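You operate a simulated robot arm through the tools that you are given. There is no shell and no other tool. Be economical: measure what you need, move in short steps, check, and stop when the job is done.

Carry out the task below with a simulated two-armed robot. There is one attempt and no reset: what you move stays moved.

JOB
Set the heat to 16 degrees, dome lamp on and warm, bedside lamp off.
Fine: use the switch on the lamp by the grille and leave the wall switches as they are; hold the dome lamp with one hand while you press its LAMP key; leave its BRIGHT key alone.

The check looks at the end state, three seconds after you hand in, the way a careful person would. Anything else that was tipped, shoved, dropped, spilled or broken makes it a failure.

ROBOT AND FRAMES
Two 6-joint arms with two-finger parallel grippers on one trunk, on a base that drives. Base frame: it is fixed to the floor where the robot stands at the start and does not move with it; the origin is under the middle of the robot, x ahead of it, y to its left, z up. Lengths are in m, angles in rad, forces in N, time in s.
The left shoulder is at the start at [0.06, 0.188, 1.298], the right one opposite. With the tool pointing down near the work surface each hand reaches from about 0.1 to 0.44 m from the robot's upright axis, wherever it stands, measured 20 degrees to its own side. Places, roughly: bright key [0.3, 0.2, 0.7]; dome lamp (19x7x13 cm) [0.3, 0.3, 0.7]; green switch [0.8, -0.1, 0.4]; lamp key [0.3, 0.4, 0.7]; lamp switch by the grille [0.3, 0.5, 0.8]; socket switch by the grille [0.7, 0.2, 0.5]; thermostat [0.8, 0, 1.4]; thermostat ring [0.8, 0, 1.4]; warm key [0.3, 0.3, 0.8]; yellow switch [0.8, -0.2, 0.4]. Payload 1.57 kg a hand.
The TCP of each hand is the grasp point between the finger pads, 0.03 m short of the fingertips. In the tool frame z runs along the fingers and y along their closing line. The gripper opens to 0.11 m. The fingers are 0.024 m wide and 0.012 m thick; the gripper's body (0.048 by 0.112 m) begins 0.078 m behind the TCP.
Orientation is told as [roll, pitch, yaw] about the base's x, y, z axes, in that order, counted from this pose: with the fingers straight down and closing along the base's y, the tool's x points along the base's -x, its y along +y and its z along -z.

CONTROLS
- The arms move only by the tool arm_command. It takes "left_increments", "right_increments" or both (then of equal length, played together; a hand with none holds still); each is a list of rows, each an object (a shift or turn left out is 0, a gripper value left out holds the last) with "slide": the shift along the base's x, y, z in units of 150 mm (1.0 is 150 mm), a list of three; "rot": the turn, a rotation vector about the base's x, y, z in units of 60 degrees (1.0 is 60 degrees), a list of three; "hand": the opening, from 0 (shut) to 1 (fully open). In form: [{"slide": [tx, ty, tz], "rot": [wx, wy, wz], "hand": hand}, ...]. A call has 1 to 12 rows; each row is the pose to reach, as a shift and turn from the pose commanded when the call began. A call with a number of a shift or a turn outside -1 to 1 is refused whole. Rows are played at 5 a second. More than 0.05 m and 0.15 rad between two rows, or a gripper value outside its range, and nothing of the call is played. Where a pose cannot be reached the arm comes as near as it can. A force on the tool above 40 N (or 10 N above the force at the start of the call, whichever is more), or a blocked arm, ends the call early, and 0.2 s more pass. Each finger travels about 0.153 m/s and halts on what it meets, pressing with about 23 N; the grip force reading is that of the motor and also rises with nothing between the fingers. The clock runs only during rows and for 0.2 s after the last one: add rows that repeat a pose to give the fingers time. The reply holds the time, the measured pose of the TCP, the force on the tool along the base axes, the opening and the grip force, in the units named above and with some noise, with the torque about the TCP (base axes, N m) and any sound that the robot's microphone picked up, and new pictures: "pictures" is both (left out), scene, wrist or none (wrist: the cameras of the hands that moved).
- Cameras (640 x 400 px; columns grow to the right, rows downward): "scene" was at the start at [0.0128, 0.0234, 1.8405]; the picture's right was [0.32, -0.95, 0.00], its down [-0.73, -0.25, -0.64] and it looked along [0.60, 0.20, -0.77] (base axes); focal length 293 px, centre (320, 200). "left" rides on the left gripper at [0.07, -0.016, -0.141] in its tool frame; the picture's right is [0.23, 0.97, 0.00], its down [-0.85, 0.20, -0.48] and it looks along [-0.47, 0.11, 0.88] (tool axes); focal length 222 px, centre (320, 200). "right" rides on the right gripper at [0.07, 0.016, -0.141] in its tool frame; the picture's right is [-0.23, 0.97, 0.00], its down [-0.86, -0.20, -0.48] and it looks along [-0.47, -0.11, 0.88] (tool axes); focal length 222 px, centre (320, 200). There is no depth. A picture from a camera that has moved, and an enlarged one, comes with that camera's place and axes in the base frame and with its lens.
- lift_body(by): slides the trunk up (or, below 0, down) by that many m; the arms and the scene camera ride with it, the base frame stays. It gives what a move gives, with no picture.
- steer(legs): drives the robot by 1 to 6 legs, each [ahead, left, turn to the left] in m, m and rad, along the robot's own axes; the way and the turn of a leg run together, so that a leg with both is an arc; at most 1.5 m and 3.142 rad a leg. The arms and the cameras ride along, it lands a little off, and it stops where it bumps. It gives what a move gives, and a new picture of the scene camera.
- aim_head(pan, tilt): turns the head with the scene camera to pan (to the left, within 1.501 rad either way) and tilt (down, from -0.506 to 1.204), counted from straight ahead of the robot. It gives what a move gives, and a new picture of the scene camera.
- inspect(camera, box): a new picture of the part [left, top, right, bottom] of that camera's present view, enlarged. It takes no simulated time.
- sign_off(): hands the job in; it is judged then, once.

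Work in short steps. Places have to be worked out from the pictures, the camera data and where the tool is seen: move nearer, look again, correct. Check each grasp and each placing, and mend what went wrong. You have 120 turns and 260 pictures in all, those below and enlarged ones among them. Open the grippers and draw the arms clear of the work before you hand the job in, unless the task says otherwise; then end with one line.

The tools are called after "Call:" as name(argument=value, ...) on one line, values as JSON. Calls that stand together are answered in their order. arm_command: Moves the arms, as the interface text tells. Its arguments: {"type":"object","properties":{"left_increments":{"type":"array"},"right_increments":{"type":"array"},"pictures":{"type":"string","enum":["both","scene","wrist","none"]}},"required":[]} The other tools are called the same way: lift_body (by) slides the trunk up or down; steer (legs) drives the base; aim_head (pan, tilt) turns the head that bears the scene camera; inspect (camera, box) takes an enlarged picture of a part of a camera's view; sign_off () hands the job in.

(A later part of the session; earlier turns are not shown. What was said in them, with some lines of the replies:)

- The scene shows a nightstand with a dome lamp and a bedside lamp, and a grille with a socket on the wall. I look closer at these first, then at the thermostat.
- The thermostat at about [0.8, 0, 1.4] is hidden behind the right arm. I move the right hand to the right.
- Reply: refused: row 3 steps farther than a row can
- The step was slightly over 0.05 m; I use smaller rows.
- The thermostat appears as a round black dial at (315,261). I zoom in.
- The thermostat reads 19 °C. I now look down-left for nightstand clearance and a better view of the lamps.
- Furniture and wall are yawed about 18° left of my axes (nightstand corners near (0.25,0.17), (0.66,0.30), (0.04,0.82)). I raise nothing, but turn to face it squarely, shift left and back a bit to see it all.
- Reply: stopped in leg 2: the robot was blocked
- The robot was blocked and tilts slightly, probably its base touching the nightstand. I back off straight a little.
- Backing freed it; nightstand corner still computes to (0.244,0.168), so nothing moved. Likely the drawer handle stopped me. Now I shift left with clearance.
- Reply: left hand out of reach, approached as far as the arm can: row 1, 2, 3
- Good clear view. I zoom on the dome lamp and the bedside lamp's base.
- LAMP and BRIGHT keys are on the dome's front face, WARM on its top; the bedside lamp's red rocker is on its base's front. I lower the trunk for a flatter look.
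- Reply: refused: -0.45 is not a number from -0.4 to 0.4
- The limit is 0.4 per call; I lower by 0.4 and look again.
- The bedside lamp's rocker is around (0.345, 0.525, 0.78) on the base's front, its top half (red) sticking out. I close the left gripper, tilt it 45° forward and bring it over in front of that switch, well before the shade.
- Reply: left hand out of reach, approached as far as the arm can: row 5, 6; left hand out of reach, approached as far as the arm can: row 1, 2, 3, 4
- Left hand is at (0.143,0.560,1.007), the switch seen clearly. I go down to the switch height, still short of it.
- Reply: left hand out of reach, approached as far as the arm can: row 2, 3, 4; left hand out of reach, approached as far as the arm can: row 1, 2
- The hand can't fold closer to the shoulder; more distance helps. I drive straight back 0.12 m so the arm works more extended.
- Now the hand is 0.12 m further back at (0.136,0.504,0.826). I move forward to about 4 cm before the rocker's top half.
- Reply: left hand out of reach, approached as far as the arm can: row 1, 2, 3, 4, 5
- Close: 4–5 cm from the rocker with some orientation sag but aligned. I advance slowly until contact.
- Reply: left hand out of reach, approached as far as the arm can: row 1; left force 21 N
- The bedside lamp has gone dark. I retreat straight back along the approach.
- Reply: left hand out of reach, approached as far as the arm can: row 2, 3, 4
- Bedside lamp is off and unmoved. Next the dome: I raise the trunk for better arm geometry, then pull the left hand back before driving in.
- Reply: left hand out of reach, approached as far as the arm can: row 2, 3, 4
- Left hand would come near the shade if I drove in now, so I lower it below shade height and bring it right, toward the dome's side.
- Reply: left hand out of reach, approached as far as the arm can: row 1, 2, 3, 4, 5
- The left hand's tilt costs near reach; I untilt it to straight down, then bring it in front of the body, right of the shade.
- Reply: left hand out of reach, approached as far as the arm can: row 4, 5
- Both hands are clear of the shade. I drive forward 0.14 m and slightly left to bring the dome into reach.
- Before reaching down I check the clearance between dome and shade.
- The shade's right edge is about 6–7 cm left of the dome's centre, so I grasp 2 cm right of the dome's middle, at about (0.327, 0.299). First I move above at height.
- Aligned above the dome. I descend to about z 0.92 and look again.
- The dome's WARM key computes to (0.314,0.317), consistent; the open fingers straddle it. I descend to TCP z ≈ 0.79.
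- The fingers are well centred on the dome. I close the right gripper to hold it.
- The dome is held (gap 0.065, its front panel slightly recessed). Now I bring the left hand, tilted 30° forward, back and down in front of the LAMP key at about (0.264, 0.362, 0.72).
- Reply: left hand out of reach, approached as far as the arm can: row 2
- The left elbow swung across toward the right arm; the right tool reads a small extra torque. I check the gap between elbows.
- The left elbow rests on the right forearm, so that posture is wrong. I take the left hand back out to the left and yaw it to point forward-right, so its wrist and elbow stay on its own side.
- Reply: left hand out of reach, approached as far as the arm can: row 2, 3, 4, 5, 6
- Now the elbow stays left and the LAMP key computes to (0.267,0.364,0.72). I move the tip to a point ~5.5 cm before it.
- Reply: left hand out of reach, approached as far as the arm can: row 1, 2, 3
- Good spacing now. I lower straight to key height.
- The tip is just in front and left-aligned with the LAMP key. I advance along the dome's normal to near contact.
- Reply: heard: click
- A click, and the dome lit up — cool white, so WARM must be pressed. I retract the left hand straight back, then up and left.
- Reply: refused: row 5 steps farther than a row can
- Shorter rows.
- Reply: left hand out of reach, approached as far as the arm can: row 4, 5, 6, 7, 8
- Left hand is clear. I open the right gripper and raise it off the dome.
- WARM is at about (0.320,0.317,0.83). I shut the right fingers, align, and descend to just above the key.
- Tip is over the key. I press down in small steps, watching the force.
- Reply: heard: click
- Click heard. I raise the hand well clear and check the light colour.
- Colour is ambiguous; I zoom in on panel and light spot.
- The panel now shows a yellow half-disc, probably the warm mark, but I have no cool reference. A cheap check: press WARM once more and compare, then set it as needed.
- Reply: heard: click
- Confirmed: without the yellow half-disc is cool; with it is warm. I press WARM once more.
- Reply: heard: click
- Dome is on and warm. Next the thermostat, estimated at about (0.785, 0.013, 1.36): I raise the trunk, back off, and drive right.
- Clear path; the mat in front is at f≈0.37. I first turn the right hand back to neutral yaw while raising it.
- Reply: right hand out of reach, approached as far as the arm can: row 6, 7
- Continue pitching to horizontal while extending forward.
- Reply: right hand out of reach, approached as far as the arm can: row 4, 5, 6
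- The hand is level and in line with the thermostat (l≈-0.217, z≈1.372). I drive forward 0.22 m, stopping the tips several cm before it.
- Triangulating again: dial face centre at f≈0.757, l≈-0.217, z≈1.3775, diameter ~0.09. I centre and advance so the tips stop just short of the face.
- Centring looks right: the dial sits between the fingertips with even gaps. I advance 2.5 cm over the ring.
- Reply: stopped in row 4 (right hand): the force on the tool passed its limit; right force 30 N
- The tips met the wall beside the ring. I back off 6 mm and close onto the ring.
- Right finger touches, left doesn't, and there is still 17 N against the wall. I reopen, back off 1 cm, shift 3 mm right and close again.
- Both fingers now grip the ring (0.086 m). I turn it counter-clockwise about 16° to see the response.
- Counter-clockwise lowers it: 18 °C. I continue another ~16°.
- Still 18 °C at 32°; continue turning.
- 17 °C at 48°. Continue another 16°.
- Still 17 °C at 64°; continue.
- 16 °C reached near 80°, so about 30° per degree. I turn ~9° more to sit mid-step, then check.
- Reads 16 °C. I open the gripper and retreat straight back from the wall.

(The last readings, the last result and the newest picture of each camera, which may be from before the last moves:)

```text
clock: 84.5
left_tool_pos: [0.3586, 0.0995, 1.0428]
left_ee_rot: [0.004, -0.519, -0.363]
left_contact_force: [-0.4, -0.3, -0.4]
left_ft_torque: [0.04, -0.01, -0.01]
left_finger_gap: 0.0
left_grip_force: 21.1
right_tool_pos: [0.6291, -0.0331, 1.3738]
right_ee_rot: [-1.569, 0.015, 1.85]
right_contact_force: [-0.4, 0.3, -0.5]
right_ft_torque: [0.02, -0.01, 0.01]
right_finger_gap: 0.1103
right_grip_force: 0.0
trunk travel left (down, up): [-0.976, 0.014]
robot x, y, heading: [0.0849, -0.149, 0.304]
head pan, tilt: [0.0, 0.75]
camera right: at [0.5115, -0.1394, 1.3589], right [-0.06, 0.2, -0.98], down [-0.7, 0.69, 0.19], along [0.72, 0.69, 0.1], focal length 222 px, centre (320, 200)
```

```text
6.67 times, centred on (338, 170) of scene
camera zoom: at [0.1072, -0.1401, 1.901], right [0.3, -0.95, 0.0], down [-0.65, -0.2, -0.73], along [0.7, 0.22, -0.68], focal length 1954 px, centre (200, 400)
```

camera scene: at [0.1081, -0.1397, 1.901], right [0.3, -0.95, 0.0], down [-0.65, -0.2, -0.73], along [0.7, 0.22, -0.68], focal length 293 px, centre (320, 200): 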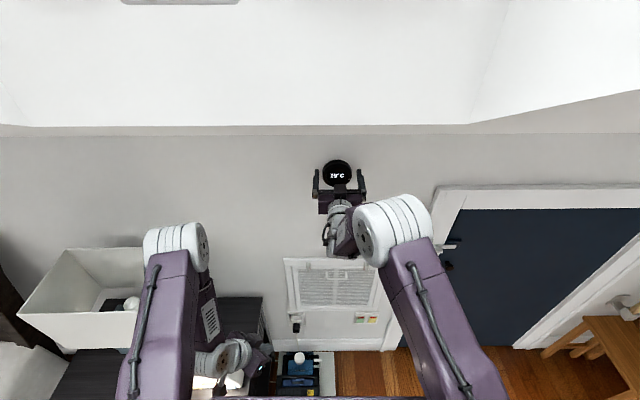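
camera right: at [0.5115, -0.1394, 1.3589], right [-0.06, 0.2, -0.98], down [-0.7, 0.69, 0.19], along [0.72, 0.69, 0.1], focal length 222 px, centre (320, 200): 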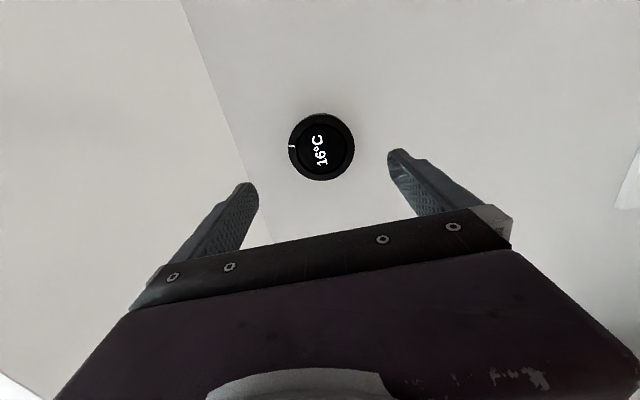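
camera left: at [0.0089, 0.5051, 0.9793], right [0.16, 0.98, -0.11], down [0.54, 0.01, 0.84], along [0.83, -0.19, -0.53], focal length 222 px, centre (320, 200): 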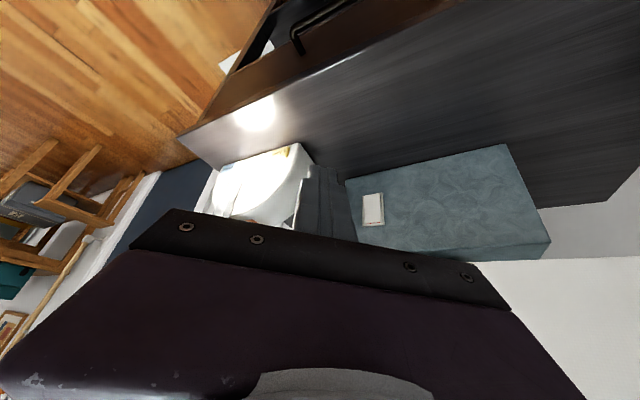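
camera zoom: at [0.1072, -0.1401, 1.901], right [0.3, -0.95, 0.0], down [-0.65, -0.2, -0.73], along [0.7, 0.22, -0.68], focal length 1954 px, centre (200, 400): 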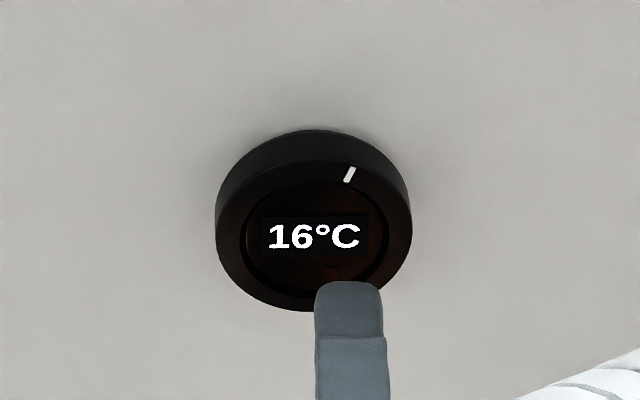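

16 °C holds. I back the robot away, open the left gripper, and check the final scene.

Call:
steer(legs=[[-0.25, 0, 0]])

Call:
arm_command(left_increments=[{"hand": 1}, {"hand": 1}, {"hand": 1}, {"hand": 1}], pictures="none")

Call:
aim_head(pan=0.35, tilt=0.75)

```text
clock: 86.3
left_tool_pos: [0.126, 0.0273, 1.0404]
left_ee_rot: [0.001, -0.515, -0.361]
left_contact_force: [0.7, 0.5, -0.3]
left_ft_torque: [-0.01, 0.0, -0.03]
left_finger_gap: 0.0
left_grip_force: 21.7
right_tool_pos: [0.3967, -0.1053, 1.3698]
right_ee_rot: [-1.563, 0.016, 1.851]
right_contact_force: [1.1, 0.9, 0.0]
right_ft_torque: [0.0, -0.05, 0.01]
right_finger_gap: 0.1101
right_grip_force: 0.2
trunk travel left (down, up): [-0.976, 0.014]
robot x, y, heading: [-0.1521, -0.2202, 0.303]
head pan, tilt: [0.0, 0.75]
camera scene: at [-0.1228, -0.2117, 1.9009], right [0.3, -0.95, 0.0], down [-0.65, -0.2, -0.73], along [0.7, 0.22, -0.68], focal length 293 px, centre (320, 200)
```

scene: 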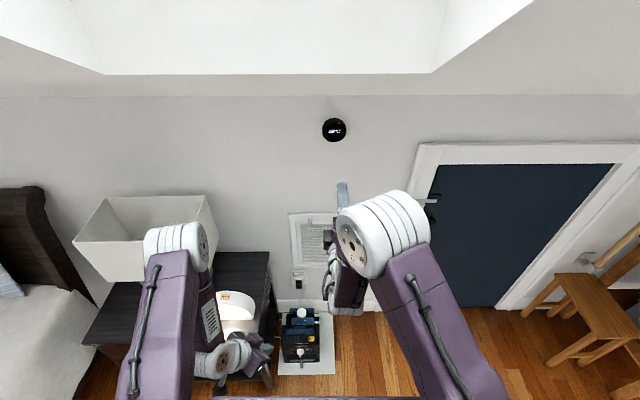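

```text
clock: 87.3
left_tool_pos: [0.1227, 0.0261, 1.0416]
left_ee_rot: [0.005, -0.521, -0.363]
left_contact_force: [0.2, 0.0, -0.4]
left_ft_torque: [0.02, -0.01, -0.01]
left_finger_gap: 0.11
left_grip_force: 0.0
right_tool_pos: [0.3921, -0.1075, 1.3724]
right_ee_rot: [-1.568, 0.016, 1.851]
right_contact_force: [-0.2, 0.0, 0.3]
right_ft_torque: [0.02, 0.0, 0.02]
right_finger_gap: 0.1098
right_grip_force: 0.1
trunk travel left (down, up): [-0.976, 0.014]
robot x, y, heading: [-0.1496, -0.218, 0.306]
head pan, tilt: [0.0, 0.75]
```

```text
clock: 88.1
left_tool_pos: [0.1242, 0.0267, 1.041]
left_ee_rot: [0.004, -0.521, -0.363]
left_contact_force: [0.1, -0.4, -0.6]
left_ft_torque: [0.03, 0.0, -0.02]
left_finger_gap: 0.1098
left_grip_force: 0.1
right_tool_pos: [0.3933, -0.1063, 1.371]
right_ee_rot: [-1.564, 0.015, 1.85]
right_contact_force: [0.3, 0.1, 0.0]
right_ft_torque: [0.01, 0.0, -0.03]
right_finger_gap: 0.1098
right_grip_force: 0.0
trunk travel left (down, up): [-0.976, 0.014]
robot x, y, heading: [-0.1503, -0.2163, 0.303]
head pan, tilt: [0.351, 0.75]
camera scene: at [-0.1408, -0.1876, 1.901], right [0.61, -0.79, 0.0], down [-0.54, -0.41, -0.73], along [0.58, 0.44, -0.68], focal length 293 px, centre (320, 200)
```

scene: 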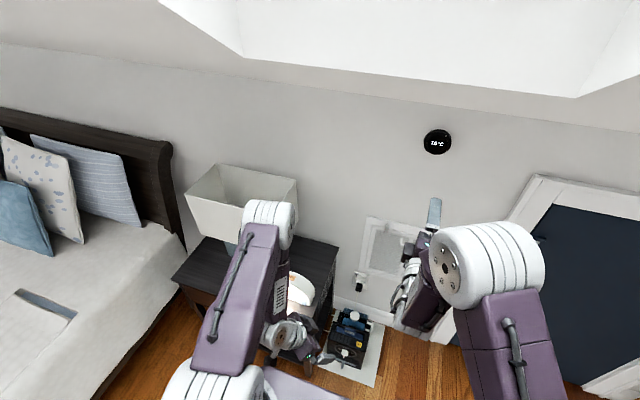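

I zoom once on thermostat and dome for a final check.

Call:
inspect(camera="scene", box=[405, 120, 469, 160])

Call:
inspect(camera="scene", box=[180, 160, 400, 340])

```text
10.00 times, centred on (437, 140) of scene
camera zoom: at [-0.1408, -0.1876, 1.901], right [0.61, -0.79, 0.0], down [-0.54, -0.41, -0.73], along [0.58, 0.44, -0.68], focal length 2930 px, centre (-850, 800)
```

zoom: 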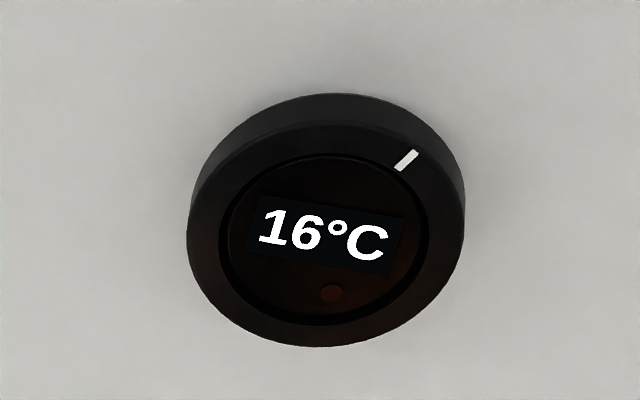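

```text
2.22 times, centred on (290, 250) of scene
camera zoom: at [-0.1408, -0.1876, 1.901], right [0.61, -0.79, 0.0], down [-0.54, -0.41, -0.73], along [0.58, 0.44, -0.68], focal length 651 px, centre (387, 89)
```

zoom: 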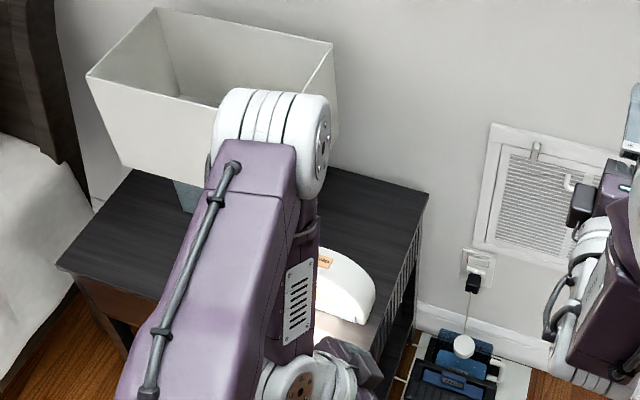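

All goals are met: heat at 16 °C, dome lamp on and warm, bedside lamp off, wall switches untouched, arms clear. I hand in.

Call:
sign_off()

```text
The job is handed in.
```

The heat is set to 16 °C, the dome lamp is on and warm, and the bedside lamp is off by its own switch; I left the wall switches and the BRIGHT key alone, held the dome lamp while pressing LAMP, and toggled WARM two extra times to confirm which setting was warm.
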